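You operate a simulated robot arm through the tools that you are given. There is no shell and no other tool. Be economical: measure what you need, move in short steps, check, and stop when the job is done.

The job below is to be done with a simulated robot arm. You get a single attempt, and the scene is never put back.

JOB
Fit the blue and the red tape roll from the green box on their pegs.
Fine: each on the peg of its colour; shut the lid.

It is judged by the outcome, as a careful person would: the job done as asked, and still so three seconds after it is handed in. It fails if anything else is knocked over, pushed out of place, dropped, spilled or broken. Lids that push on must go on centred and level and be pressed home; caps that screw on are set level and turned clockwise until they are tight.

ROBOT AND FRAMES
A 7-joint arm with a two-finger parallel gripper, fixed in place. Base frame: the origin is at the foot of the arm, x ahead of it, y to its left, z up; the work surface is at about z = 5. Readings come in mm, degrees, newtons and seconds.
With the tool pointing down near the work surface it reaches from about 240 to 620 mm from the base axis. Its first joint turns from -66.0 to 66.0 degrees. Payload 2.6 kg.
The TCP is the grasp point between the finger pads, 30 mm short of the fingertips. In the tool frame z runs along the fingers and y along their closing line. Largest opening 94 mm; finger width 28, thickness 10; the body of the gripper, 50 by 96 mm, starts 55 mm behind the TCP.
Orientation is told as [roll, pitch, yaw] about the base's x, y, z axes, in that order, counted from this pose: with the fingers straight down and closing along the base's y, the tool's x points along the base's -x, its y along +y and its z along -z.

CONTROLS
- The arm moves only by the tool step_arm. Its argument "motion" is one flat list of numbers, 7 for each row, row after row: the shift along the base's x, y, z in units of 200 mm (1.0 is 200 mm), then the turn, a rotation vector about the base's x, y, z in units of 45 degrees (1.0 is 45 degrees), then the opening in per cent of the stroke, from 0 (shut) to 100 (fully open). In form: [dx, dy, dz, ax, ay, az, hand, dx, dy, dz, ax, ay, az, hand, ...]. A call has 1 to 20 rows; each row is the pose to reach, as a shift and turn from the pose commanded when the call began. A call with a number of a shift or a turn outside -1 to 1 is refused whole. Rows are played at 5 a second. More than 50 mm and 8.6 degrees between two rows, or a gripper value outside its range, and nothing of the call is played. A pose out of reach is approached as far as the arm can. The call stops where the force on the tool passes 90 N (or 10 N more than at its start, if that is more) or the arm is blocked; 0.2 s more then pass. The fingers move at their own pace (about 72 mm/s each) and stop on an object; they squeeze with about 43 N. The grip force told is the motor's: it shows also when the fingers shut on nothing. Time passes only in rows, and 0.2 s behind the last, so rows that repeat a pose let the fingers close. It gives the time, the measured TCP pose, the force on the tool (base axes), the opening and the grip force at its end, in the units of the frame above (readings bear some noise), with the torque about the TCP (base axes, N m) and any sound that the robot's microphone picked up.
- Cameras (640 x 400 px; columns grow to the right, rows downward): "scene" is fixed at [21.6, 428, 553.4]; the picture's right is [-0.87, -0.50, 0.00], its down [-0.34, 0.59, -0.73] and it looks along [0.36, -0.63, -0.69] (base axes); focal length 279 px, centre (320, 200). "wrist" rides on the gripper at [76, 14, -102] in the tool frame; the picture's right is [-0.18, 0.98, 0.00], its down [-0.75, -0.14, -0.64] and it looks along [-0.63, -0.12, 0.77] (tool axes); focal length 243 px, centre (320, 200). There is no depth. A picture from a camera that has moved, and an enlarged one, comes with that camera's place and axes in the base frame and with its lens.
- grab_frame(camera): a new picture of that camera. It takes no simulated time.
- inspect(camera, box): a new picture of the part [left, top, right, bottom] of that camera's present view, enlarged. It takes no simulated time.
- job_done(): hands the job in; it is judged then, once.

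Go step by step. Nothing tells you positions but the pictures and the camera data: compare them with the known pose of the tool, close in by small moves and look again before you grip or let go. The budget is 120 turns and 64 pictures, counting those below and the enlarged ones. Unless the task says otherwise, let go and move clear before handing in, and close with one line.

The tools are called after "Call:" by a JSON object that holds its "fn" and its "kwargs". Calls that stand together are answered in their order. step_arm: Moves the arm, as the interface text tells. Its arguments: {"type":"object","properties":{"motion":{"type":"array","items":{"type":"number"}}},"required":["motion"]} The other tools are called the same way: grab_frame (camera) takes a picture; inspect (camera, box) takes an enlarged picture of a part of a camera's view; job_done () hands the job in.

At the start:

```text
t: 0.0
position: [351.0, -39.6, 287.0]
ee_rot: [-0.1, 0.0, 0.0]
force: [0.0, -0.4, -0.9]
moment: [-0.04, 0.01, -0.02]
grip_width: 94.0
gripper_force: 0.0
```

scene: 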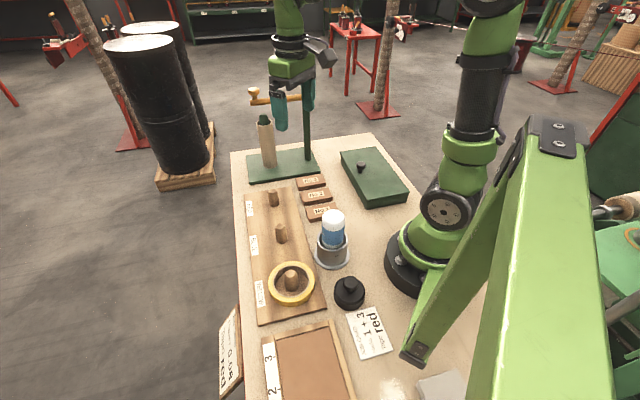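
wrist: 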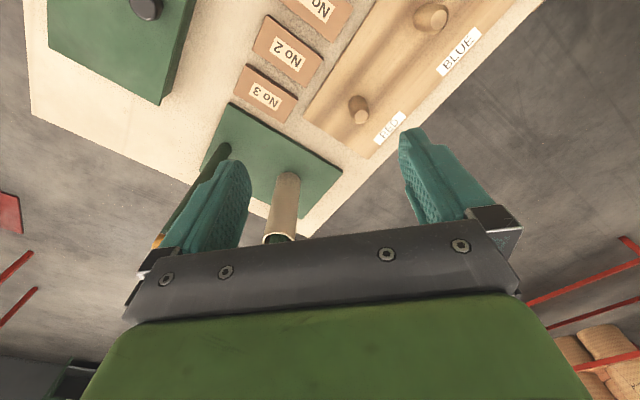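

I see a table with a green lidded box, a peg board with three pegs (yellow roll on one), some plates and other items. I'll zoom in to read labels and notes first.

Call:
{"fn": "inspect", "kwargs": {"camera": "scene", "box": [220, 120, 420, 245]}}

Call:
{"fn": "inspect", "kwargs": {"camera": "scene", "box": [210, 240, 434, 380]}}

Call:
{"fn": "inspect", "kwargs": {"camera": "wrist", "box": [20, 0, 560, 240]}}

```text
3.20 times, centred on (320, 182) of scene
camera zoom: at [21.6, 428.0, 553.4], right [-0.87, -0.5, 0.0], down [-0.34, 0.59, -0.73], along [0.36, -0.63, -0.69], focal length 894 px, centre (320, 256)
```

zoom: 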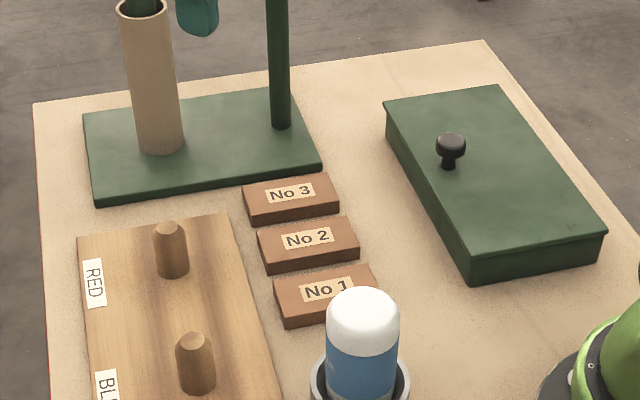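

```text
2.86 times, centred on (322, 310) of scene
camera zoom: at [21.6, 428.0, 553.4], right [-0.87, -0.5, 0.0], down [-0.34, 0.59, -0.73], along [0.36, -0.63, -0.69], focal length 798 px, centre (314, -114)
```

zoom: 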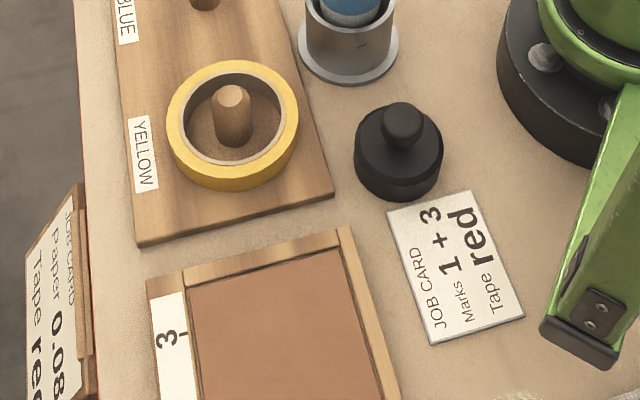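

```text
1.19 times, centred on (290, 120) of wrist
camera zoom: at [274.2, -24.9, 391.3], right [0.18, 0.98, 0.0], down [0.75, -0.14, 0.64], along [0.63, -0.12, -0.77], focal length 288 px, centre (356, 295)
```

zoom: 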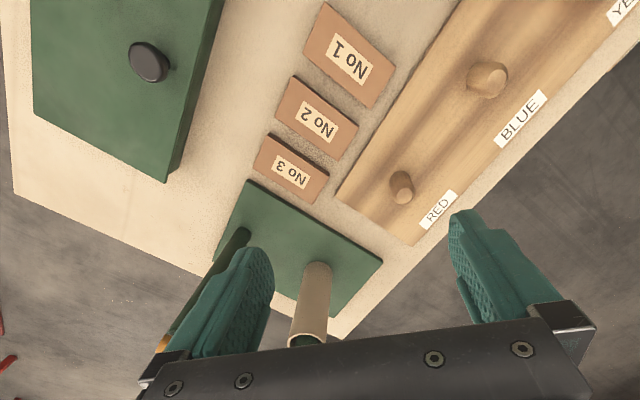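

The box lid seems to carry its knob near one long edge (about x 246, y -206), probably hinged on the far edge; pegs RED ≈ (408, 8), BLUE ≈ (313, 105). I'll move above the box with a 45° yaw and look.

Call:
{"fn": "step_arm", "kwargs": {"motion": [-0.0875, -0.138, 0, 0, 0, 0.167, 100, -0.175, -0.277, 0, 0, 0, 0.333, 100, -0.2625, -0.415, 0, 0, 0, 0.5, 100, -0.35, -0.553, 0, 0, 0, 0.667, 100, -0.4375, -0.692, 0, 0, 0, 0.833, 100, -0.525, -0.83, 0, 0, 0, 1.0, 100]}}

Call:
{"fn": "grab_frame", "kwargs": {"camera": "wrist"}}

Call:
{"fn": "grab_frame", "kwargs": {"camera": "scene"}}

```text
t: 1.4
position: [245.5, -204.6, 286.2]
ee_rot: [-0.1, 0.0, 45.1]
force: [-0.3, -0.8, -0.9]
moment: [0.02, -0.02, -0.02]
grip_width: 94.0
gripper_force: 0.0
```

```text
58 pictures are left
camera wrist: at [181.3, -248.2, 391.1], right [-0.57, 0.82, 0.0], down [0.63, 0.43, 0.64], along [0.53, 0.36, -0.77], focal length 243 px, centre (320, 200)
```

wrist: 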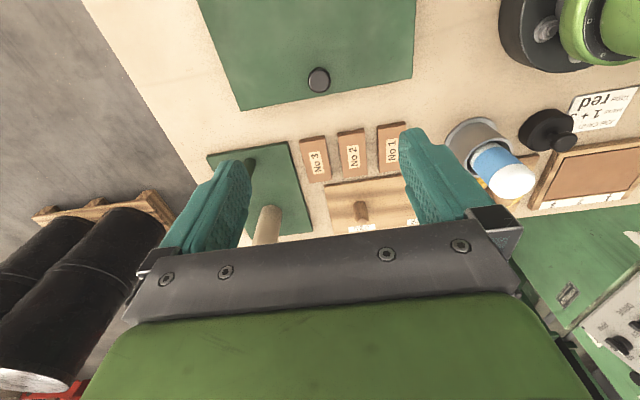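

```text
57 pictures are left
```

scene: 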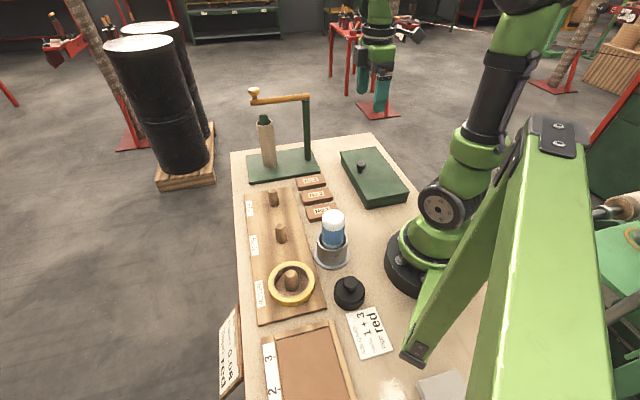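

The knob is at about (247, -206), near the front long edge. I'll look closer for hinge or slide details.

Call:
{"fn": "inspect", "kwargs": {"camera": "wrist", "box": [180, 0, 440, 120]}}

Call:
{"fn": "inspect", "kwargs": {"camera": "scene", "box": [330, 140, 420, 215]}}

```text
2.46 times, centred on (310, 60) of wrist
camera zoom: at [181.3, -248.2, 391.1], right [-0.57, 0.82, 0.0], down [0.63, 0.43, 0.64], along [0.53, 0.36, -0.77], focal length 597 px, centre (345, 545)
```

zoom: 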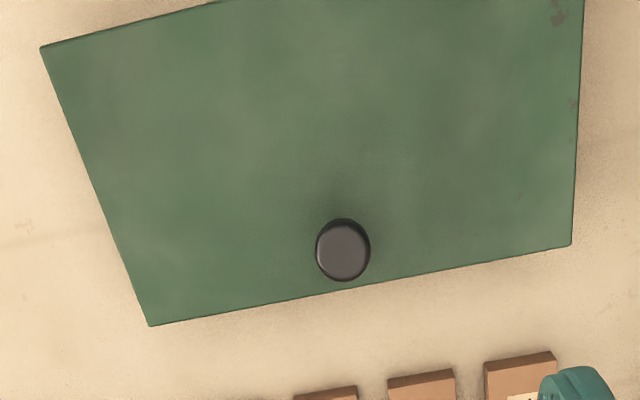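

```text
5.33 times, centred on (375, 178) of scene
camera zoom: at [21.6, 428.1, 553.4], right [-0.87, -0.5, 0.0], down [-0.34, 0.59, -0.73], along [0.36, -0.63, -0.69], focal length 1489 px, centre (27, 320)
```

zoom: 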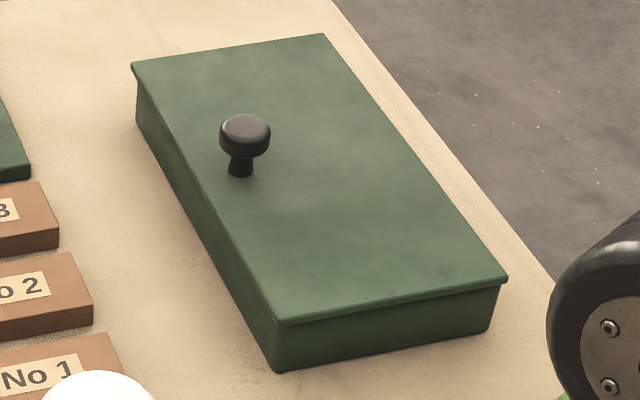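

The lid looks hinged along the back long edge (lid about 239 x 126 mm, top z ≈ 42), with the knob at (246.5, -206). I'll come down above the knob and check alignment.

Call:
{"fn": "step_arm", "kwargs": {"motion": [0.003, -0.005, -0.22, 0, 0, 0, 100, 0.005, -0.007, -0.44, 0, 0, 0, 100, 0.005, -0.007, -0.66, 0, 0, 0, 100, 0.005, -0.007, -0.86, 0, 0, 0, 70]}}

Call:
{"fn": "grab_frame", "kwargs": {"camera": "wrist"}}

Call:
{"fn": "inspect", "kwargs": {"camera": "scene", "box": [320, 110, 430, 215]}}

```text
t: 2.4
position: [245.9, -207.9, 115.4]
ee_rot: [-0.2, 0.0, 45.0]
force: [-0.5, 0.0, 0.1]
moment: [-0.02, 0.02, -0.02]
grip_width: 65.8
gripper_force: 0.0
```

```text
54 pictures are left
camera wrist: at [182.4, -250.2, 219.3], right [-0.57, 0.82, 0.0], down [0.63, 0.43, 0.64], along [0.53, 0.36, -0.77], focal length 243 px, centre (320, 200)
```

wrist: 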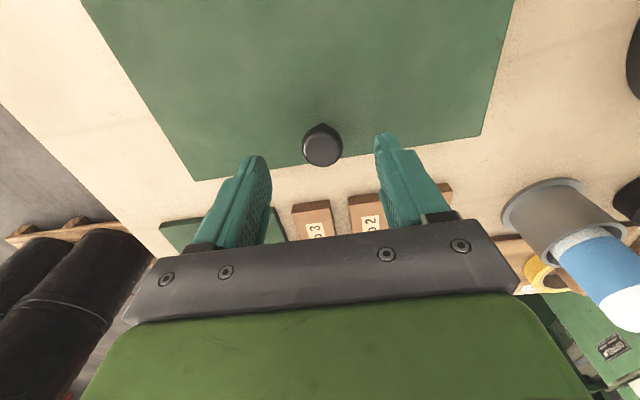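

```text
3.81 times, centred on (375, 162) of scene
camera zoom: at [21.6, 428.0, 553.4], right [-0.87, -0.5, 0.0], down [-0.34, 0.59, -0.73], along [0.36, -0.63, -0.69], focal length 1064 px, centre (110, 343)
```

zoom: 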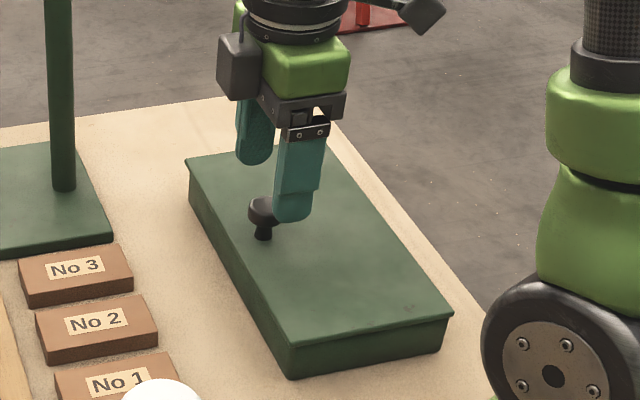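

The knob is between the fingers; I'll descend so that the tips enclose the knob head and close.

Call:
{"fn": "step_arm", "kwargs": {"motion": [0.004, 0.012, -0.08, 0, 0, 0, 70, 0.004, 0.012, -0.15, 0, 0, 0, 70, 0.004, 0.012, -0.15, 0, 0, 0, 0, 0.004, 0.012, -0.15, 0, 0, 0, 0, 0.004, 0.012, -0.15, 0, 0, 0, 0]}}

Call:
{"fn": "grab_frame", "kwargs": {"camera": "wrist"}}

Call:
{"fn": "inspect", "kwargs": {"camera": "scene", "box": [320, 110, 430, 215]}}

```text
t: 3.6
position: [247.8, -205.0, 85.9]
ee_rot: [-0.1, 0.0, 45.0]
force: [0.3, -2.3, -3.1]
moment: [0.17, -0.2, -0.06]
grip_width: 27.0
gripper_force: 45.7
```

```text
52 pictures are left
camera wrist: at [183.0, -248.0, 189.3], right [-0.57, 0.82, 0.0], down [0.63, 0.43, 0.64], along [0.53, 0.36, -0.77], focal length 243 px, centre (320, 200)
```

wrist: 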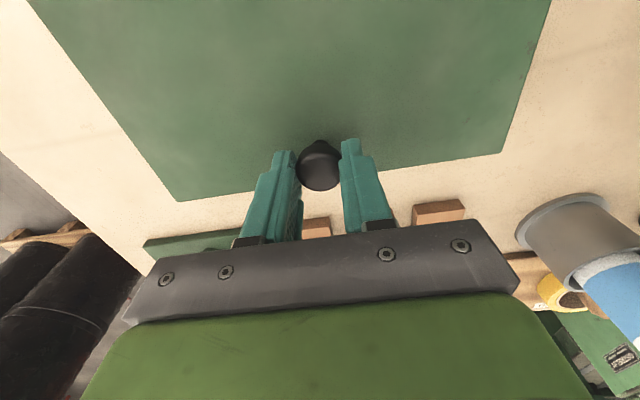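

```text
3.81 times, centred on (375, 162) of scene
camera zoom: at [21.6, 428.0, 553.4], right [-0.87, -0.5, 0.0], down [-0.34, 0.59, -0.73], along [0.36, -0.63, -0.69], focal length 1064 px, centre (110, 343)
```

zoom: 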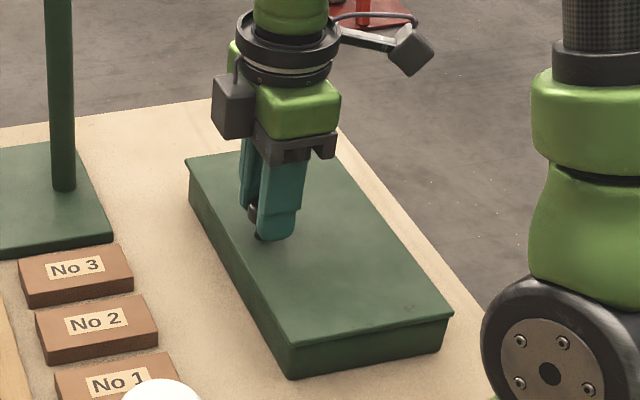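

Knob gripped (27 mm). I'll lift along the first 12° of a hinge arc and see how it behaves.

Call:
{"fn": "step_arm", "kwargs": {"motion": [-0.0057, -0.0057, 0.034, 0, 0, 0, 0, -0.013, -0.013, 0.067, 0, 0, 0, 0, -0.022, -0.022, 0.1, 0, 0, 0, 0]}}

Call:
{"fn": "inspect", "kwargs": {"camera": "scene", "box": [320, 110, 430, 215]}}

```text
t: 4.4
position: [244.5, -208.7, 104.6]
ee_rot: [0.0, 0.0, 45.2]
force: [6.1, -4.1, -13.5]
moment: [0.83, -1.04, -0.01]
grip_width: 27.4
gripper_force: 44.5
```

```text
3.81 times, centred on (375, 162) of scene
camera zoom: at [21.6, 428.0, 553.4], right [-0.87, -0.5, 0.0], down [-0.34, 0.59, -0.73], along [0.36, -0.63, -0.69], focal length 1064 px, centre (110, 343)
```

zoom: 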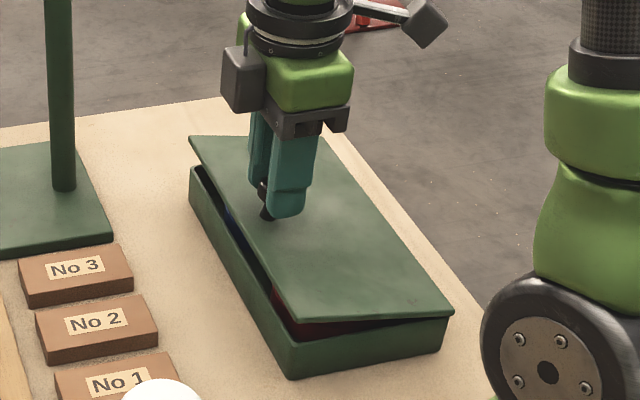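

It is hinged and the knob pivots in the fingers. I continue the arc to about 60°.

Call:
{"fn": "step_arm", "kwargs": {"motion": [-0.0226, -0.0226, 0.0615, 0, 0, 0, 0, -0.0516, -0.0516, 0.1185, 0, 0, 0, 0, -0.0855, -0.0855, 0.169, 0, 0, 0, 0, -0.124, -0.124, 0.2125, 0, 0, 0, 0, -0.1669, -0.1669, 0.2475, 0, 0, 0, 0, -0.2121, -0.2121, 0.2745, 0, 0, 0, 0]}}

Call:
{"fn": "inspect", "kwargs": {"camera": "scene", "box": [310, 90, 430, 215]}}

Call:
{"fn": "grab_frame", "kwargs": {"camera": "wrist"}}

```text
t: 5.8
position: [200.6, -251.4, 159.8]
ee_rot: [0.0, -0.2, 45.0]
force: [10.7, 14.2, 10.9]
moment: [1.27, -1.13, 0.03]
grip_width: 27.5
gripper_force: 45.3
```

```text
3.20 times, centred on (370, 152) of scene
camera zoom: at [21.6, 428.1, 553.4], right [-0.87, -0.5, 0.0], down [-0.34, 0.59, -0.73], along [0.36, -0.63, -0.69], focal length 894 px, centre (160, 352)
```

zoom: 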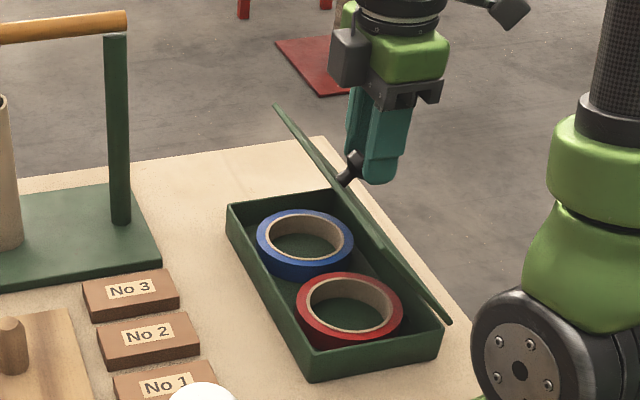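

```text
48 pictures are left
camera wrist: at [136.7, -294.1, 264.0], right [-0.56, 0.83, 0.0], down [0.63, 0.43, 0.65], along [0.53, 0.36, -0.76], focal length 243 px, centre (320, 200)
```

wrist: 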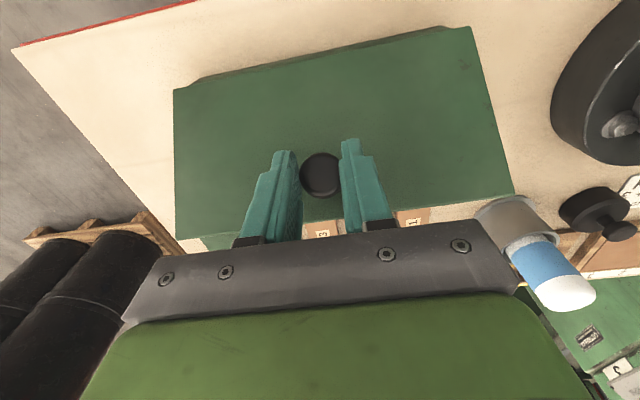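

The rolls are visible: blue at the far end, red at the near end. I continue to about 86°.

Call:
{"fn": "step_arm", "kwargs": {"motion": [-0.0477, -0.0477, 0.0175, 0, 0, 0, 0, -0.0969, -0.0969, 0.025, 0, 0, 0, 0, -0.1463, -0.1463, 0.0235, 0, 0, 0, 0, -0.158, -0.158, 0.0215, 0, 0, 0, 0]}}

Call:
{"fn": "inspect", "kwargs": {"camera": "scene", "box": [310, 90, 430, 215]}}

```text
t: 6.8
position: [170.3, -283.8, 164.4]
ee_rot: [0.0, -0.1, 45.0]
force: [3.2, 5.6, 6.8]
moment: [0.62, -0.6, -0.02]
grip_width: 24.6
gripper_force: 44.9
```

```text
3.20 times, centred on (370, 152) of scene
camera zoom: at [21.6, 428.1, 553.4], right [-0.87, -0.5, 0.0], down [-0.34, 0.59, -0.73], along [0.36, -0.63, -0.69], focal length 894 px, centre (160, 352)
```

zoom: 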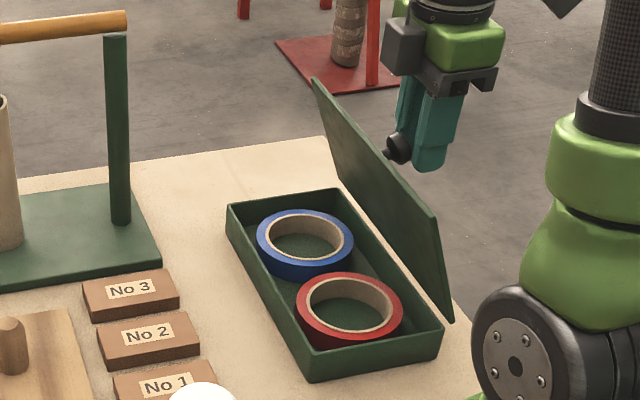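

The knob has slipped toward the pad edge (lid roughly 75–80°). Let me look before regripping.

Call:
{"fn": "grab_frame", "kwargs": {"camera": "wrist"}}

Call:
{"fn": "inspect", "kwargs": {"camera": "scene", "box": [360, 100, 415, 155]}}

```text
46 pictures are left
camera wrist: at [104.7, -326.3, 268.5], right [-0.56, 0.83, 0.0], down [0.63, 0.43, 0.64], along [0.53, 0.36, -0.77], focal length 243 px, centre (320, 200)
```

wrist: 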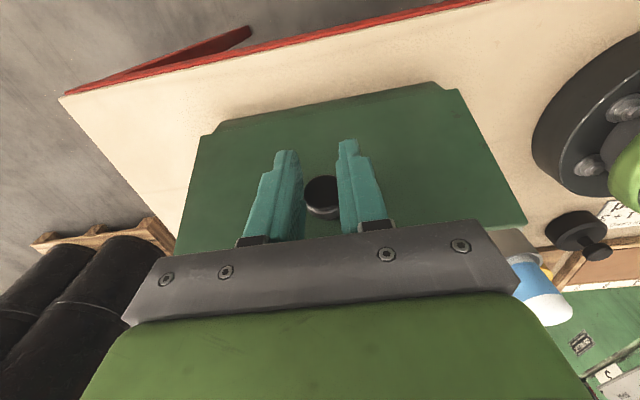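

```text
7.27 times, centred on (388, 128) of scene
camera zoom: at [21.6, 428.1, 553.4], right [-0.87, -0.5, 0.0], down [-0.34, 0.59, -0.73], along [0.36, -0.63, -0.69], focal length 2031 px, centre (-171, 727)
```

zoom: 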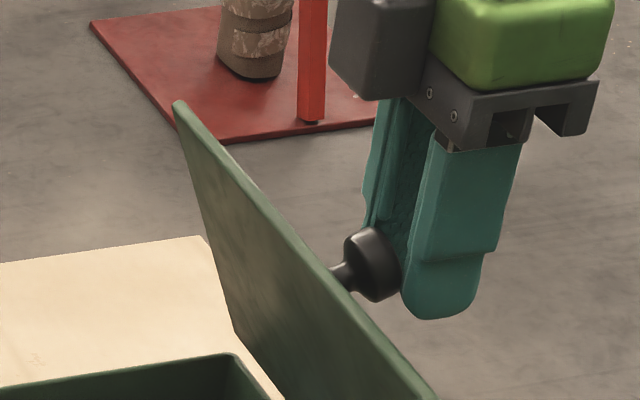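

The knob's head is at the front edge of the pads with the lid about 75°. I'll regrip quickly with a forward shift so the head is centred in the pads.

Call:
{"fn": "step_arm", "kwargs": {"motion": [0.06, 0.06, 0, 0, 0, 0, 34, 0.065, 0.065, 0, 0, 0, 0, 0, 0.065, 0.065, 0, 0, 0, 0, 0]}}

Call:
{"fn": "inspect", "kwargs": {"camera": "scene", "box": [310, 90, 430, 215]}}

```text
t: 7.6
position: [181.7, -270.8, 165.0]
ee_rot: [0.0, 0.0, 45.0]
force: [-0.1, -0.3, 0.4]
moment: [0.04, -0.01, 0.0]
grip_width: 0.0
gripper_force: 33.3
```

```text
3.20 times, centred on (370, 152) of scene
camera zoom: at [21.6, 428.0, 553.4], right [-0.87, -0.5, 0.0], down [-0.34, 0.59, -0.73], along [0.36, -0.63, -0.69], focal length 894 px, centre (160, 352)
```

zoom: 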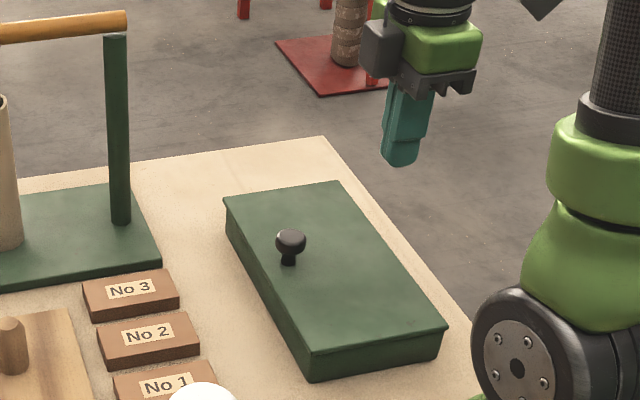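

The lid fell shut (no friction in the hinge, nothing else moved). Next attempt I'll rotate the tool with the lid; first I test in free air whether the arm can reach the end pose with the tool tilted 45°.

Call:
{"fn": "step_arm", "kwargs": {"motion": [-0.027, -0.027, 0, 0.118, -0.118, 0, 60, -0.053, -0.055, -0.025, 0.236, -0.236, 0, 60, -0.08, -0.083, -0.04, 0.354, -0.354, 0, 60, -0.107, -0.11, -0.05, 0.471, -0.471, 0, 60, -0.133, -0.138, -0.06, 0.589, -0.589, 0, 60, -0.16, -0.165, -0.075, 0.707, -0.707, 0, 60, -0.16, -0.165, -0.075, 0.707, -0.707, 0, 60]}}

Call:
{"fn": "grab_frame", "kwargs": {"camera": "scene"}}

```text
t: 9.2
position: [198.4, -287.3, 163.7]
ee_rot: [0.2, -44.9, 44.8]
force: [0.6, 0.1, -0.4]
moment: [0.03, 0.01, -0.03]
grip_width: 56.2
gripper_force: 0.0
out of reach, approached as far as the arm can: row 6, 7
```

```text
43 pictures are left
```

scene: 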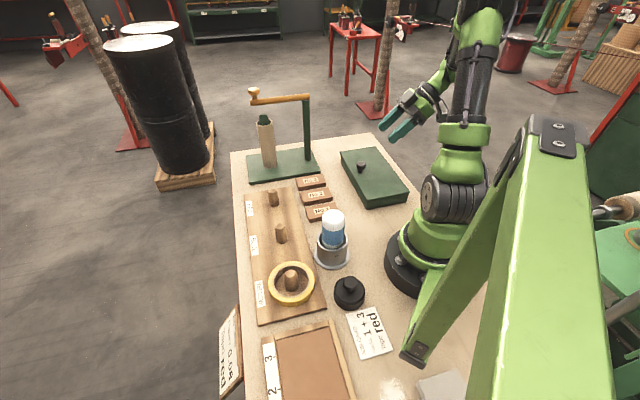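

A 37° tilt at the end pose was reachable, 45° not. I'll back off and tilt the tool the other way for a fresh approach to the knob.

Call:
{"fn": "step_arm", "kwargs": {"motion": [0.03, 0.05, 0.04, -0.118, 0.118, 0, 60, 0.07, 0.1, 0.08, -0.236, 0.236, 0, 60, 0.11, 0.15, 0.12, -0.354, 0.354, 0, 60, 0.15, 0.2, 0.15, -0.471, 0.471, 0, 60, 0.19, 0.25, 0.15, -0.589, 0.589, 0, 60, 0.23, 0.3, 0.15, -0.707, 0.707, 0, 60, 0.27, 0.35, 0.15, -0.825, 0.825, 0, 60, 0.3, 0.4, 0.15, -0.943, 0.943, 0, 60]}}

```text
t: 11.0
position: [258.1, -205.6, 192.9]
ee_rot: [0.0, 15.1, 45.1]
force: [-1.1, -0.6, -0.8]
moment: [0.0, 0.0, 0.0]
grip_width: 56.5
gripper_force: 0.0
```

Now tilt is 15°; I move to the approach line with 20° tilt and check.

Call:
{"fn": "step_arm", "kwargs": {"motion": [0.02, 0.05, -0.14, -0.04, 0.04, 0, 60, 0.04, 0.096, -0.285, -0.0786, 0.0786, 0, 60]}}

Call:
{"fn": "grab_frame", "kwargs": {"camera": "wrist"}}

```text
t: 11.6
position: [265.7, -187.1, 134.9]
ee_rot: [0.0, 20.1, 45.1]
force: [0.4, 0.2, -0.1]
moment: [-0.02, 0.01, -0.01]
grip_width: 56.4
gripper_force: 0.0
```

```text
42 pictures are left
camera wrist: at [229.7, -202.1, 258.9], right [-0.57, 0.82, -0.06], down [0.76, 0.56, 0.34], along [0.32, 0.15, -0.94], focal length 243 px, centre (320, 200)
```

wrist: 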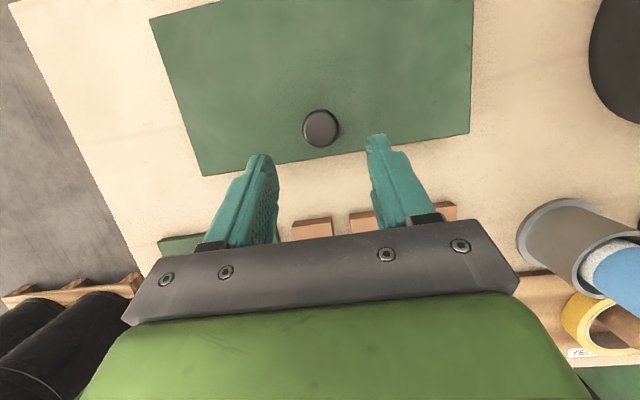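

Aligned. I advance along the tool axis and close on the knob.

Call:
{"fn": "step_arm", "kwargs": {"motion": [-0.035, -0.035, -0.14, 0, 0, 0, 60, -0.07, -0.07, -0.2775, 0, 0, 0, 60, -0.07, -0.07, -0.2775, 0, 0, 0, 0, -0.07, -0.07, -0.2775, 0, 0, 0, 0, -0.07, -0.07, -0.2775, 0, 0, 0, 0]}}

Call:
{"fn": "inspect", "kwargs": {"camera": "scene", "box": [335, 125, 415, 205]}}

```text
t: 12.8
position: [250.3, -202.1, 79.5]
ee_rot: [0.2, 20.1, 45.1]
force: [-0.7, 0.6, -2.9]
moment: [0.3, -0.26, -0.05]
grip_width: 27.4
gripper_force: 44.8
```

```text
5.00 times, centred on (375, 165) of scene
camera zoom: at [21.6, 428.0, 553.4], right [-0.87, -0.5, 0.0], down [-0.34, 0.59, -0.73], along [0.36, -0.63, -0.69], focal length 1396 px, centre (45, 375)
```

zoom: 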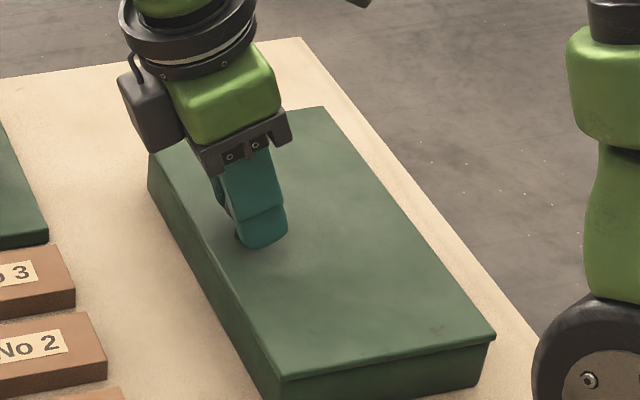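

Gripped well. I swing the lid with the tool turning along, to about 56°.

Call:
{"fn": "step_arm", "kwargs": {"motion": [-0.0184, -0.0184, 0.0695, 0.0723, -0.0723, 0, 0, -0.0435, -0.0435, 0.135, 0.1461, -0.1461, 0, 0, -0.0746, -0.0746, 0.196, 0.2184, -0.2184, 0, 0, -0.1114, -0.1114, 0.25, 0.2906, -0.2906, 0, 0, -0.1534, -0.1534, 0.297, 0.3645, -0.3645, 0, 0, -0.1994, -0.1994, 0.336, 0.4367, -0.4367, 0, 0, -0.2489, -0.2489, 0.3655, 0.509, -0.509, 0, 0]}}

Call:
{"fn": "inspect", "kwargs": {"camera": "scene", "box": [335, 105, 425, 195]}}

```text
t: 14.4
position: [202.5, -249.9, 154.7]
ee_rot: [0.0, -12.7, 45.1]
force: [10.3, 15.3, 14.9]
moment: [1.0, -0.81, -0.05]
grip_width: 27.3
gripper_force: 44.8
```

```text
4.44 times, centred on (380, 150) of scene
camera zoom: at [21.6, 428.1, 553.4], right [-0.87, -0.5, 0.0], down [-0.34, 0.59, -0.73], along [0.36, -0.63, -0.69], focal length 1241 px, centre (53, 422)
```

zoom: 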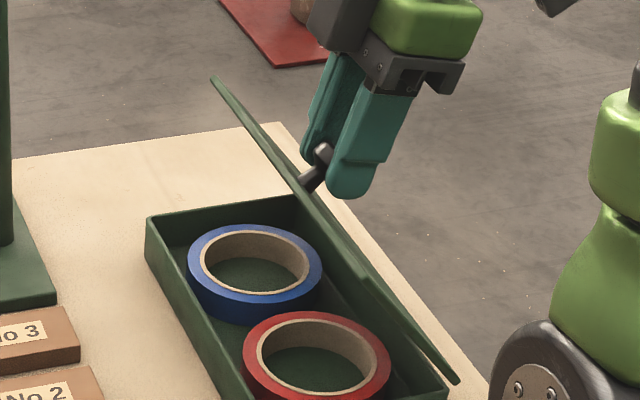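

There's a radial load of about 20 N, so the true hinge radius is a bit larger than assumed. I continue on a corrected, slightly higher arc to about 84°.

Call:
{"fn": "step_arm", "kwargs": {"motion": [0.008, 0.008, 0.025, 0.01, -0.01, 0, 0, -0.0357, -0.0357, 0.051, 0.055, -0.055, 0, 0, -0.0884, -0.0884, 0.0675, 0.11, -0.11, 0, 0, -0.1425, -0.1425, 0.073, 0.165, -0.165, 0, 0, -0.1965, -0.1965, 0.0685, 0.22, -0.22, 0, 0]}}

Call:
{"fn": "inspect", "kwargs": {"camera": "scene", "box": [335, 105, 425, 195]}}

```text
t: 15.6
position: [163.9, -288.1, 168.4]
ee_rot: [-0.1, -26.8, 45.0]
force: [9.2, 7.8, 9.8]
moment: [1.18, -1.16, -0.03]
grip_width: 27.2
gripper_force: 44.9
```

```text
4.44 times, centred on (380, 150) of scene
camera zoom: at [21.6, 428.1, 553.4], right [-0.87, -0.5, 0.0], down [-0.34, 0.59, -0.73], along [0.36, -0.63, -0.69], focal length 1241 px, centre (53, 422)
```

zoom: 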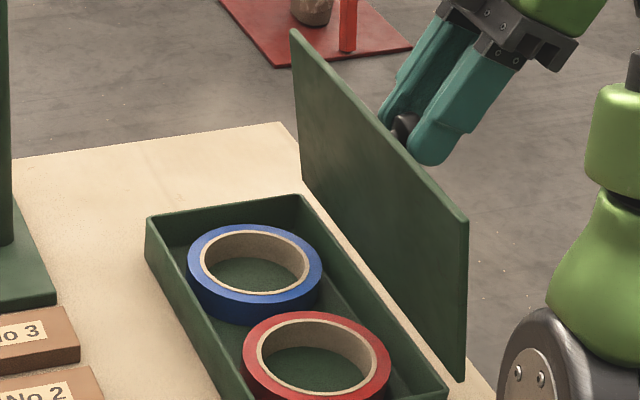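

The lid is close to vertical. I continue past 90°.

Call:
{"fn": "step_arm", "kwargs": {"motion": [-0.053, -0.053, -0.013, 0.039, -0.039, 0, 0, -0.092, -0.092, -0.03, 0.07, -0.07, 0, 0, -0.122, -0.122, -0.05, 0.085, -0.085, 0, 0]}}

Call:
{"fn": "inspect", "kwargs": {"camera": "scene", "box": [335, 95, 435, 195]}}

```text
t: 16.4
position: [137.3, -313.9, 157.6]
ee_rot: [-0.1, -31.8, 45.0]
force: [0.5, 2.0, 22.8]
moment: [1.03, -0.96, -0.04]
grip_width: 27.1
gripper_force: 45.3
```

```text
4.00 times, centred on (385, 145) of scene
camera zoom: at [21.6, 428.1, 553.3], right [-0.87, -0.5, 0.0], down [-0.34, 0.59, -0.73], along [0.36, -0.63, -0.69], focal length 1117 px, centre (60, 420)
```

zoom: 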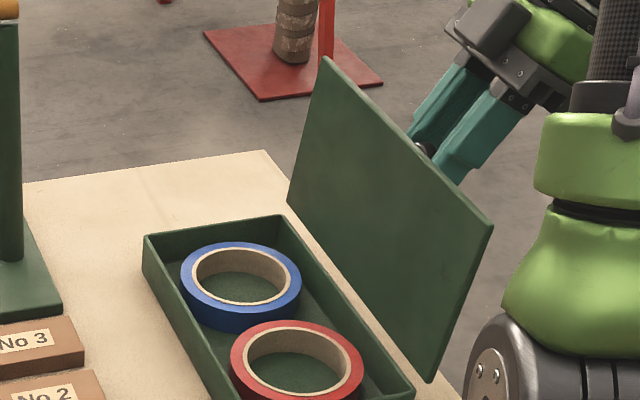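

The lid now leans back past vertical. I open the hand in place and see whether the lid stays.

Call:
{"fn": "step_arm", "kwargs": {"motion": [0, 0, 0, 0, 0, 0, 45, 0, 0, 0, 0, 0, 0, 45]}}

Call:
{"fn": "inspect", "kwargs": {"camera": "scene", "box": [335, 95, 435, 195]}}

```text
t: 17.0
position: [137.2, -313.5, 155.7]
ee_rot: [0.0, -31.7, 45.1]
force: [-0.3, 0.4, -1.1]
moment: [-0.01, 0.0, 0.02]
grip_width: 42.1
gripper_force: 0.0
```

```text
4.00 times, centred on (385, 145) of scene
camera zoom: at [21.6, 428.0, 553.4], right [-0.87, -0.5, 0.0], down [-0.34, 0.59, -0.73], along [0.36, -0.63, -0.69], focal length 1117 px, centre (60, 420)
```

zoom: 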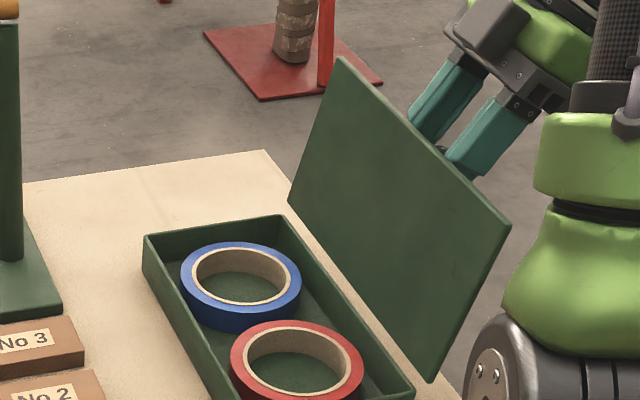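

The lid rests on its own stop with no load on the tool. I retreat along the tool axis and then up.

Call:
{"fn": "step_arm", "kwargs": {"motion": [-0.037, -0.037, 0.085, 0, 0, 0, 45, -0.074, -0.074, 0.17, 0, 0, 0, 45, -0.08, -0.08, 0.3, 0, 0, 0, 45, -0.08, -0.08, 0.45, 0, 0, 0, 60, -0.04, -0.04, 0.55, -0.11, 0.11, 0, 100, 0, 0, 0.62, -0.22, 0.22, 0, 100, 0.1, 0.1, 0.65, -0.33, 0.33, 0, 100, 0.2, 0.2, 0.65, -0.44, 0.44, 0, 100]}}

Call:
{"fn": "grab_frame", "kwargs": {"camera": "scene"}}

Call:
{"fn": "grab_frame", "kwargs": {"camera": "wrist"}}

```text
t: 18.8
position: [178.8, -274.2, 287.0]
ee_rot: [0.0, -3.7, 45.0]
force: [0.0, 0.2, -0.4]
moment: [0.01, 0.01, 0.02]
grip_width: 94.1
gripper_force: 0.1
out of reach, approached as far as the arm can: row 2, 3, 4
```

```text
36 pictures are left
```

scene: 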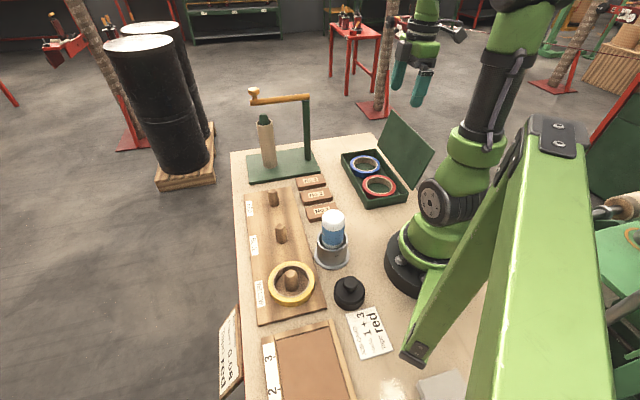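

```text
35 pictures are left
camera wrist: at [109.2, -321.5, 386.0], right [-0.57, 0.82, 0.01], down [0.6, 0.4, 0.69], along [0.56, 0.4, -0.72], focal length 243 px, centre (320, 200)
```

wrist: 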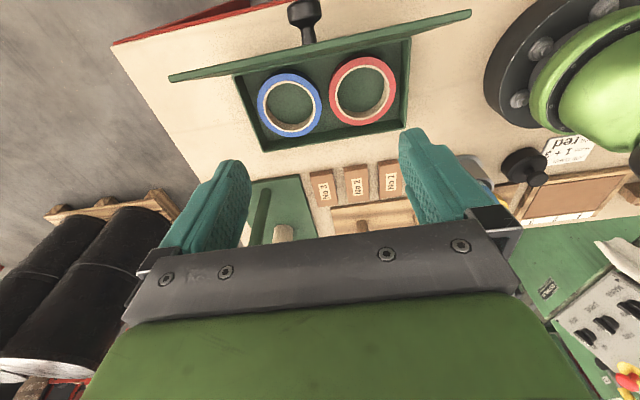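

The lid is open and stable; blue roll ≈ (250, -271), red ≈ (175, -195), both about 95 mm across with a ~70 mm hole. I'll level the tool above the box, then look closely.

Call:
{"fn": "step_arm", "kwargs": {"motion": [0.1, 0.06, 0, -0.058, 0.058, 0, 100, 0.25, 0.15, 0, -0.058, 0.058, 0, 100, 0.355, 0.22, -0.1, -0.058, 0.058, 0, 100]}}

Call:
{"fn": "step_arm", "kwargs": {"motion": [0, 0, -0.05, 0, 0, -0.167, 100, 0, 0, -0.1, 0, 0, -0.333, 100, 0, 0, -0.15, 0, 0, -0.5, 100, 0, 0, -0.2, 0, 0, -0.667, 100, 0, 0, -0.2, 0, 0, -0.833, 100, 0, 0, -0.2, 0, 0, -1.0, 100]}}

Call:
{"fn": "grab_frame", "kwargs": {"camera": "wrist"}}

```text
t: 19.6
position: [250.4, -228.7, 266.7]
ee_rot: [-0.1, -0.1, 45.0]
force: [0.1, 0.0, 0.4]
moment: [0.02, 0.01, -0.02]
grip_width: 94.1
gripper_force: 0.0
```

```text
t: 21.0
position: [249.5, -229.9, 226.8]
ee_rot: [0.1, -0.1, -0.1]
force: [0.0, 0.1, -0.1]
moment: [0.01, -0.02, -0.01]
grip_width: 93.9
gripper_force: 0.2
```

```text
34 pictures are left
camera wrist: at [172.1, -215.0, 330.5], right [0.19, 0.98, 0.0], down [0.75, -0.14, 0.64], along [0.63, -0.12, -0.77], focal length 243 px, centre (320, 200)
```

wrist: 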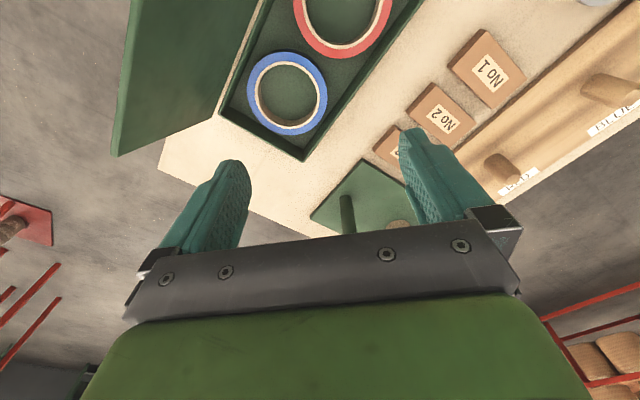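

Call:
{"fn": "inspect", "kwargs": {"camera": "wrist", "box": [200, 0, 440, 165]}}

Call:
{"fn": "inspect", "kwargs": {"camera": "scene", "box": [335, 140, 415, 210]}}

```text
2.42 times, centred on (320, 82) of wrist
camera zoom: at [172.1, -215.0, 330.5], right [0.19, 0.98, 0.0], down [0.75, -0.14, 0.64], along [0.63, -0.12, -0.77], focal length 588 px, centre (320, 485)
```

zoom: 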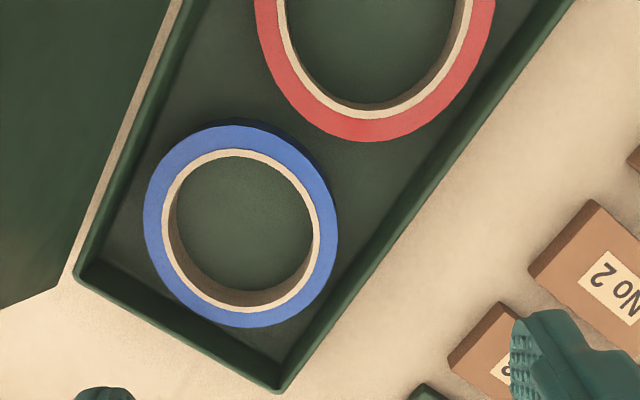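

```text
5.71 times, centred on (375, 175) of scene
camera zoom: at [21.6, 428.0, 553.4], right [-0.87, -0.5, 0.0], down [-0.34, 0.59, -0.73], along [0.36, -0.63, -0.69], focal length 1596 px, centre (6, 343)
```

zoom: 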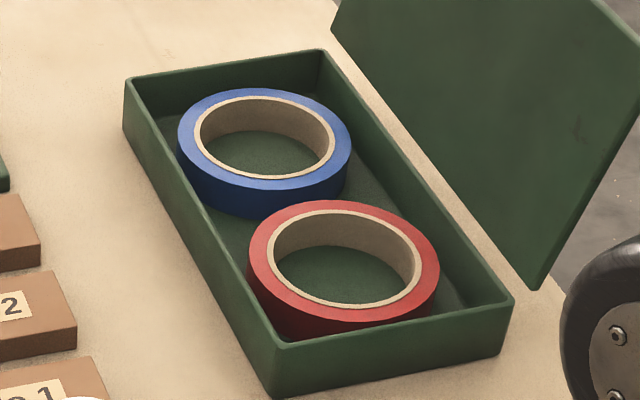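

Blue centre ≈ (250.5, -269.5), rim top z ≈ 30, wall 13 mm. I'll grip its wall on the side facing the gap between red roll and front wall (yaw 8°), first hovering just above the rim with the hand at ~26 mm.

Call:
{"fn": "step_arm", "kwargs": {"motion": [-0.01, 0, -0.2, 0, 0, 0.089, 60, -0.022, -0.002, -0.4, 0, 0, 0.178, 28, -0.022, -0.002, -0.6, 0, 0, 0.178, 28, -0.022, -0.002, -0.72, 0, 0, 0.178, 28]}}

Call:
{"fn": "grab_frame", "kwargs": {"camera": "wrist"}}

Call:
{"fn": "inspect", "kwargs": {"camera": "scene", "box": [335, 140, 415, 210]}}

```text
t: 22.0
position: [244.3, -231.4, 81.3]
ee_rot: [0.0, -0.1, 8.1]
force: [0.5, -1.3, -0.5]
moment: [0.0, 0.01, -0.01]
grip_width: 26.0
gripper_force: 0.0
```

```text
31 pictures are left
camera wrist: at [166.6, -227.2, 186.0], right [0.04, 1.0, 0.0], down [0.76, -0.03, 0.64], along [0.64, -0.03, -0.77], focal length 243 px, centre (320, 200)
```

wrist: 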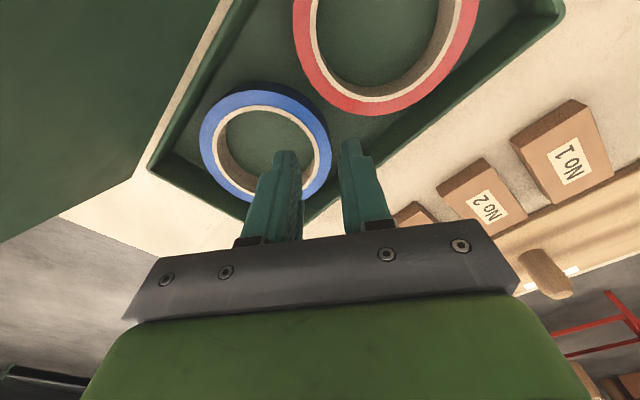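

```text
5.71 times, centred on (375, 175) of scene
camera zoom: at [21.6, 428.0, 553.4], right [-0.87, -0.5, 0.0], down [-0.34, 0.59, -0.73], along [0.36, -0.63, -0.69], focal length 1596 px, centre (6, 343)
```

zoom: 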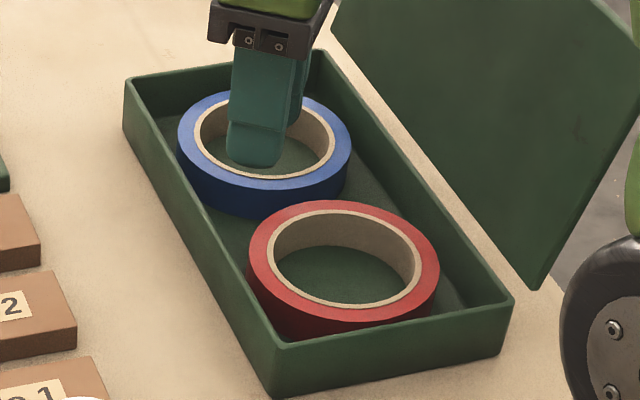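

Prediction and picture match (blue ≈ (251.5, -269.5)). I go down into the gap, watching the force, and close.

Call:
{"fn": "step_arm", "kwargs": {"motion": [0.007, 0.004, -0.08, 0, 0, 0, 28, 0.007, 0.004, -0.14, 0, 0, 0, 28, 0.007, 0.004, -0.185, 0, 0, 0, 28]}}

Call:
{"fn": "inspect", "kwargs": {"camera": "scene", "box": [335, 140, 415, 210]}}

```text
t: 22.8
position: [245.2, -229.8, 45.8]
ee_rot: [0.0, -0.2, 8.0]
force: [0.3, -0.3, 0.2]
moment: [-0.02, 0.0, -0.01]
grip_width: 26.4
gripper_force: 0.0
```

```text
5.71 times, centred on (375, 175) of scene
camera zoom: at [21.6, 428.0, 553.4], right [-0.87, -0.5, 0.0], down [-0.34, 0.59, -0.73], along [0.36, -0.63, -0.69], focal length 1596 px, centre (6, 343)
```

zoom: 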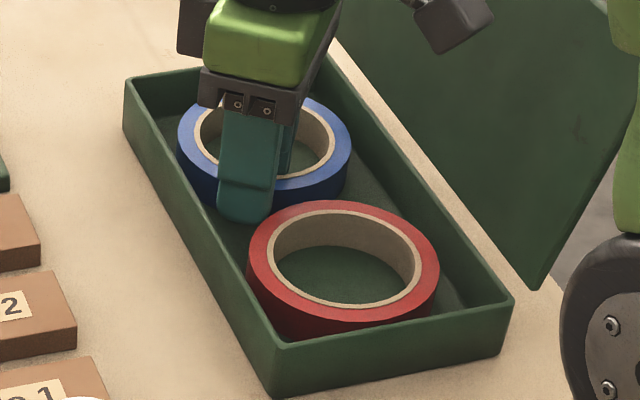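

The fingers straddle the blue wall. I go 3 mm lower, close and lift a little.

Call:
{"fn": "step_arm", "kwargs": {"motion": [0, 0, -0.015, 0, 0, 0, 28, 0, 0, -0.015, 0, 0, 0, 0, 0, 0, -0.015, 0, 0, 0, 0, 0, 0, -0.015, 0, 0, 0, 0, 0, 0, 0.1, 0, 0, 0, 0, 0, 0, 0.25, 0, 0, 0, 0, 0, 0, 0.35, 0, 0, 0, 0]}}

Call:
{"fn": "inspect", "kwargs": {"camera": "scene", "box": [325, 110, 425, 210]}}

```text
t: 24.4
position: [247.0, -230.5, 115.9]
ee_rot: [0.0, 0.0, 8.1]
force: [-1.0, 0.4, 0.4]
moment: [0.03, 0.02, 0.0]
grip_width: 13.2
gripper_force: 42.1
```

```text
4.00 times, centred on (375, 160) of scene
camera zoom: at [21.6, 428.0, 553.4], right [-0.87, -0.5, 0.0], down [-0.34, 0.59, -0.73], along [0.36, -0.63, -0.69], focal length 1117 px, centre (100, 360)
```

zoom: 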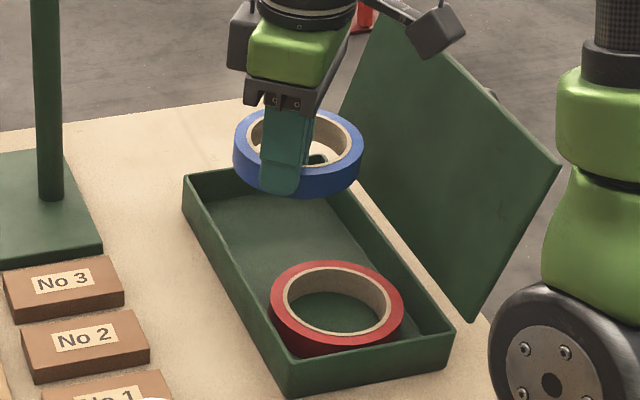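

Blue roll is held level. I carry it high over toward the blue peg.

Call:
{"fn": "step_arm", "kwargs": {"motion": [0, 0, 0.24, 0, 0, 0, 0, 0, 0, 0.48, 0, 0, 0, 0, 0.03, 0.2, 0.52, 0, 0, 0, 0, 0.06, 0.4, 0.52, 0, 0, 0, 0, 0.09, 0.6, 0.52, 0, 0, 0, 0, 0.12, 0.8, 0.52, 0, 0, 0, 0, 0.15, 1.0, 0.52, 0, 0, 0, 0]}}

Call:
{"fn": "step_arm", "kwargs": {"motion": [0.03, 0.2, 0, 0, 0, 0, 0, 0.06, 0.4, 0, 0, 0, 0, 0.09, 0.6, 0, 0, 0, 0, 0.12, 0.75, 0, 0, 0, 0, 0.15, 0.85, -0.1, 0, 0, 0, 0, 0.155, 0.875, -0.12, 0, 0, 0, 0]}}

Call:
{"fn": "grab_frame", "kwargs": {"camera": "wrist"}}

Call:
{"fn": "grab_frame", "kwargs": {"camera": "scene"}}

```text
t: 26.0
position: [274.3, -30.7, 220.6]
ee_rot: [0.0, -0.1, 7.9]
force: [0.5, 0.1, -0.5]
moment: [0.02, 0.0, -0.01]
grip_width: 12.9
gripper_force: 43.1
```

```text
refused: motion must hold 7 numbers for each row
```

```text
27 pictures are left
camera wrist: at [195.8, -26.0, 324.8], right [0.05, 1.0, 0.0], down [0.76, -0.04, 0.64], along [0.64, -0.03, -0.77], focal length 243 px, centre (320, 200)
```

wrist: 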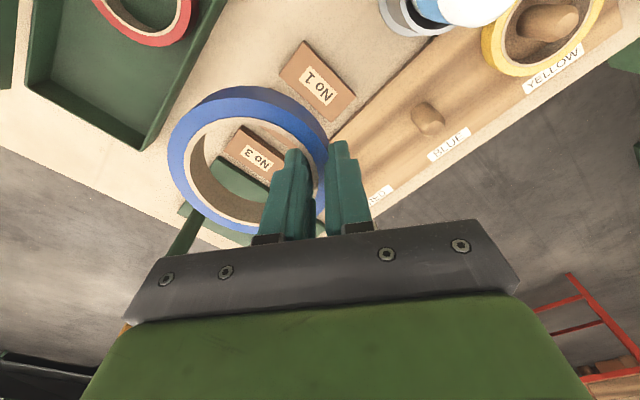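

```text
26 pictures are left
```

scene: 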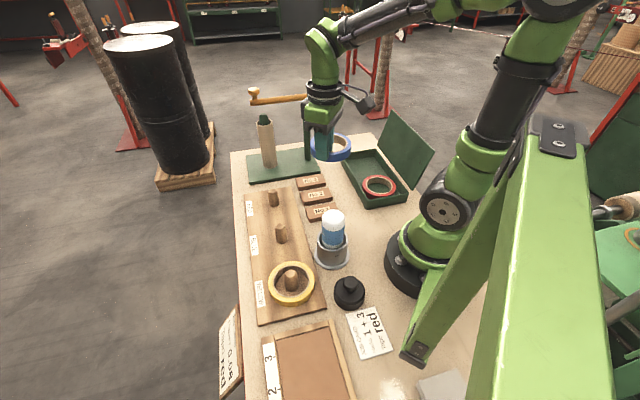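

Blue is steady. I inspect the blue peg in this view to fix its position.

Call:
{"fn": "inspect", "kwargs": {"camera": "wrist", "box": [340, 60, 500, 190]}}

Call:
{"fn": "inspect", "kwargs": {"camera": "scene", "box": [235, 175, 325, 265]}}

```text
3.08 times, centred on (420, 125) of wrist
camera zoom: at [195.8, -26.0, 324.8], right [0.05, 1.0, 0.0], down [0.76, -0.04, 0.64], along [0.64, -0.03, -0.77], focal length 746 px, centre (12, 431)
```

zoom: 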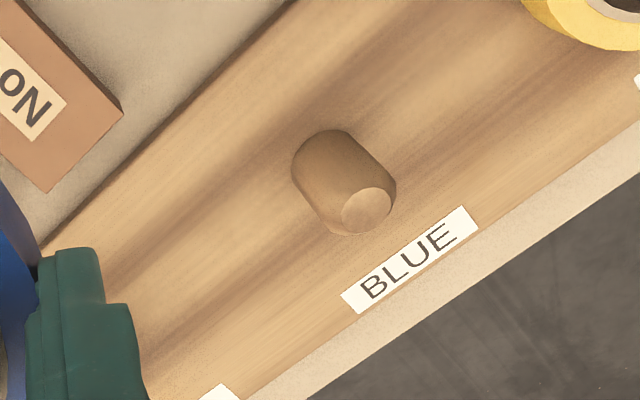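

```text
4.44 times, centred on (280, 220) of scene
camera zoom: at [21.6, 428.0, 553.4], right [-0.87, -0.5, 0.0], down [-0.34, 0.59, -0.73], along [0.36, -0.63, -0.69], focal length 1241 px, centre (498, 111)
```

zoom: 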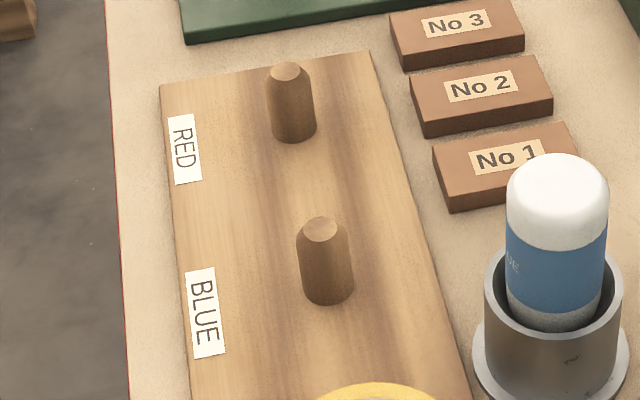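

Blue peg at about (316.5, 99.5), base z ≈ 20, top ≈ 61; red peg ≈ (406.5, 8.5). The hole leaves about 20 mm play. I move to hover over the blue peg.

Call:
{"fn": "step_arm", "kwargs": {"motion": [0.04, 0.2, 0, 0, 0, 0, 0, 0.08, 0.4, 0, 0, 0, 0, 0.13, 0.6, 0, 0, 0, 0, 0.17, 0.78, 0, 0, 0, 0, 0.191, 0.861, -0.1, 0, 0, 0, 0, 0.191, 0.861, -0.3, 0, 0, 0, 0]}}

Call:
{"fn": "grab_frame", "kwargs": {"camera": "wrist"}}

Call:
{"fn": "inspect", "kwargs": {"camera": "scene", "box": [200, 150, 360, 270]}}

```text
refused: motion must hold 7 numbers for each row
```

```text
23 pictures are left
camera wrist: at [195.8, -26.0, 324.8], right [0.05, 1.0, 0.0], down [0.76, -0.04, 0.64], along [0.64, -0.03, -0.77], focal length 243 px, centre (320, 200)
```

wrist: 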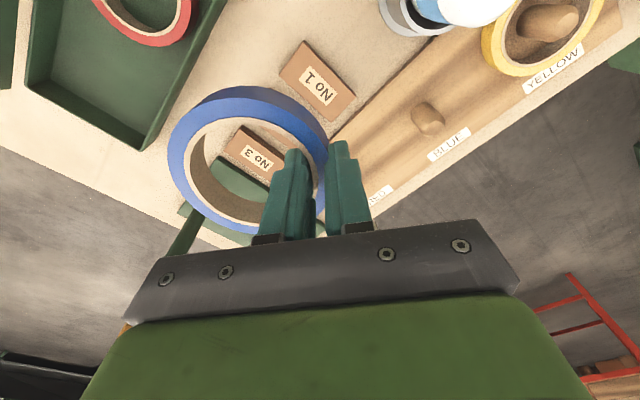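

```text
3.33 times, centred on (280, 210) of scene
camera zoom: at [21.6, 428.0, 553.4], right [-0.87, -0.5, 0.0], down [-0.34, 0.59, -0.73], along [0.36, -0.63, -0.69], focal length 931 px, centre (453, 167)
```

zoom: 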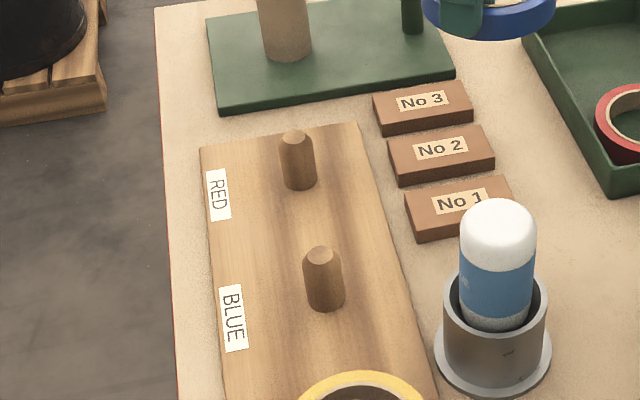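

The call was refused for a miscounted row; I resend it carefully.

Call:
{"fn": "step_arm", "kwargs": {"motion": [0.04, 0.2, 0.001, 0, 0, 0, 0, 0.08, 0.4, 0.001, 0, 0, 0, 0, 0.13, 0.6, 0.001, 0, 0, 0, 0, 0.17, 0.78, 0.001, 0, 0, 0, 0, 0.191, 0.861, -0.1, 0, 0, 0, 0, 0.191, 0.861, -0.3, 0, 0, 0, 0]}}

```text
t: 27.4
position: [312.5, 141.3, 159.3]
ee_rot: [0.0, -0.1, 7.9]
force: [-0.3, 0.2, -0.3]
moment: [0.01, -0.01, -0.04]
grip_width: 12.4
gripper_force: 42.7
```

Call:
{"fn": "grab_frame", "kwargs": {"camera": "wrist"}}

Call:
{"fn": "inspect", "kwargs": {"camera": "scene", "box": [200, 150, 360, 270]}}

```text
21 pictures are left
camera wrist: at [235.3, 145.9, 264.1], right [0.04, 1.0, 0.0], down [0.76, -0.03, 0.64], along [0.64, -0.03, -0.77], focal length 243 px, centre (320, 200)
```

wrist: 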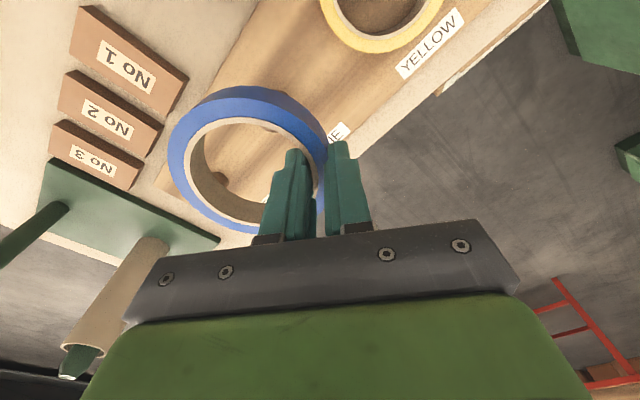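

```text
3.33 times, centred on (280, 210) of scene
camera zoom: at [21.6, 428.0, 553.4], right [-0.87, -0.5, 0.0], down [-0.34, 0.59, -0.73], along [0.36, -0.63, -0.69], focal length 931 px, centre (453, 167)
```

zoom: 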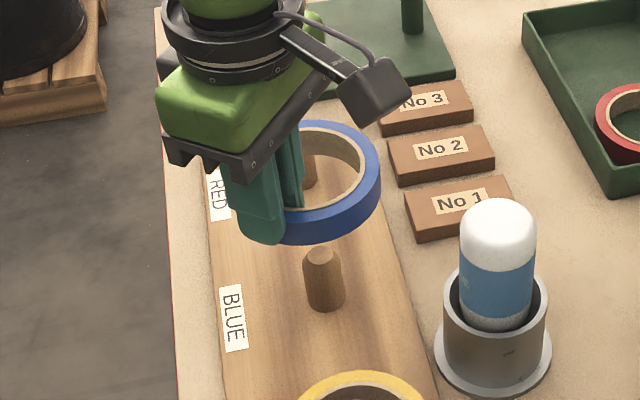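

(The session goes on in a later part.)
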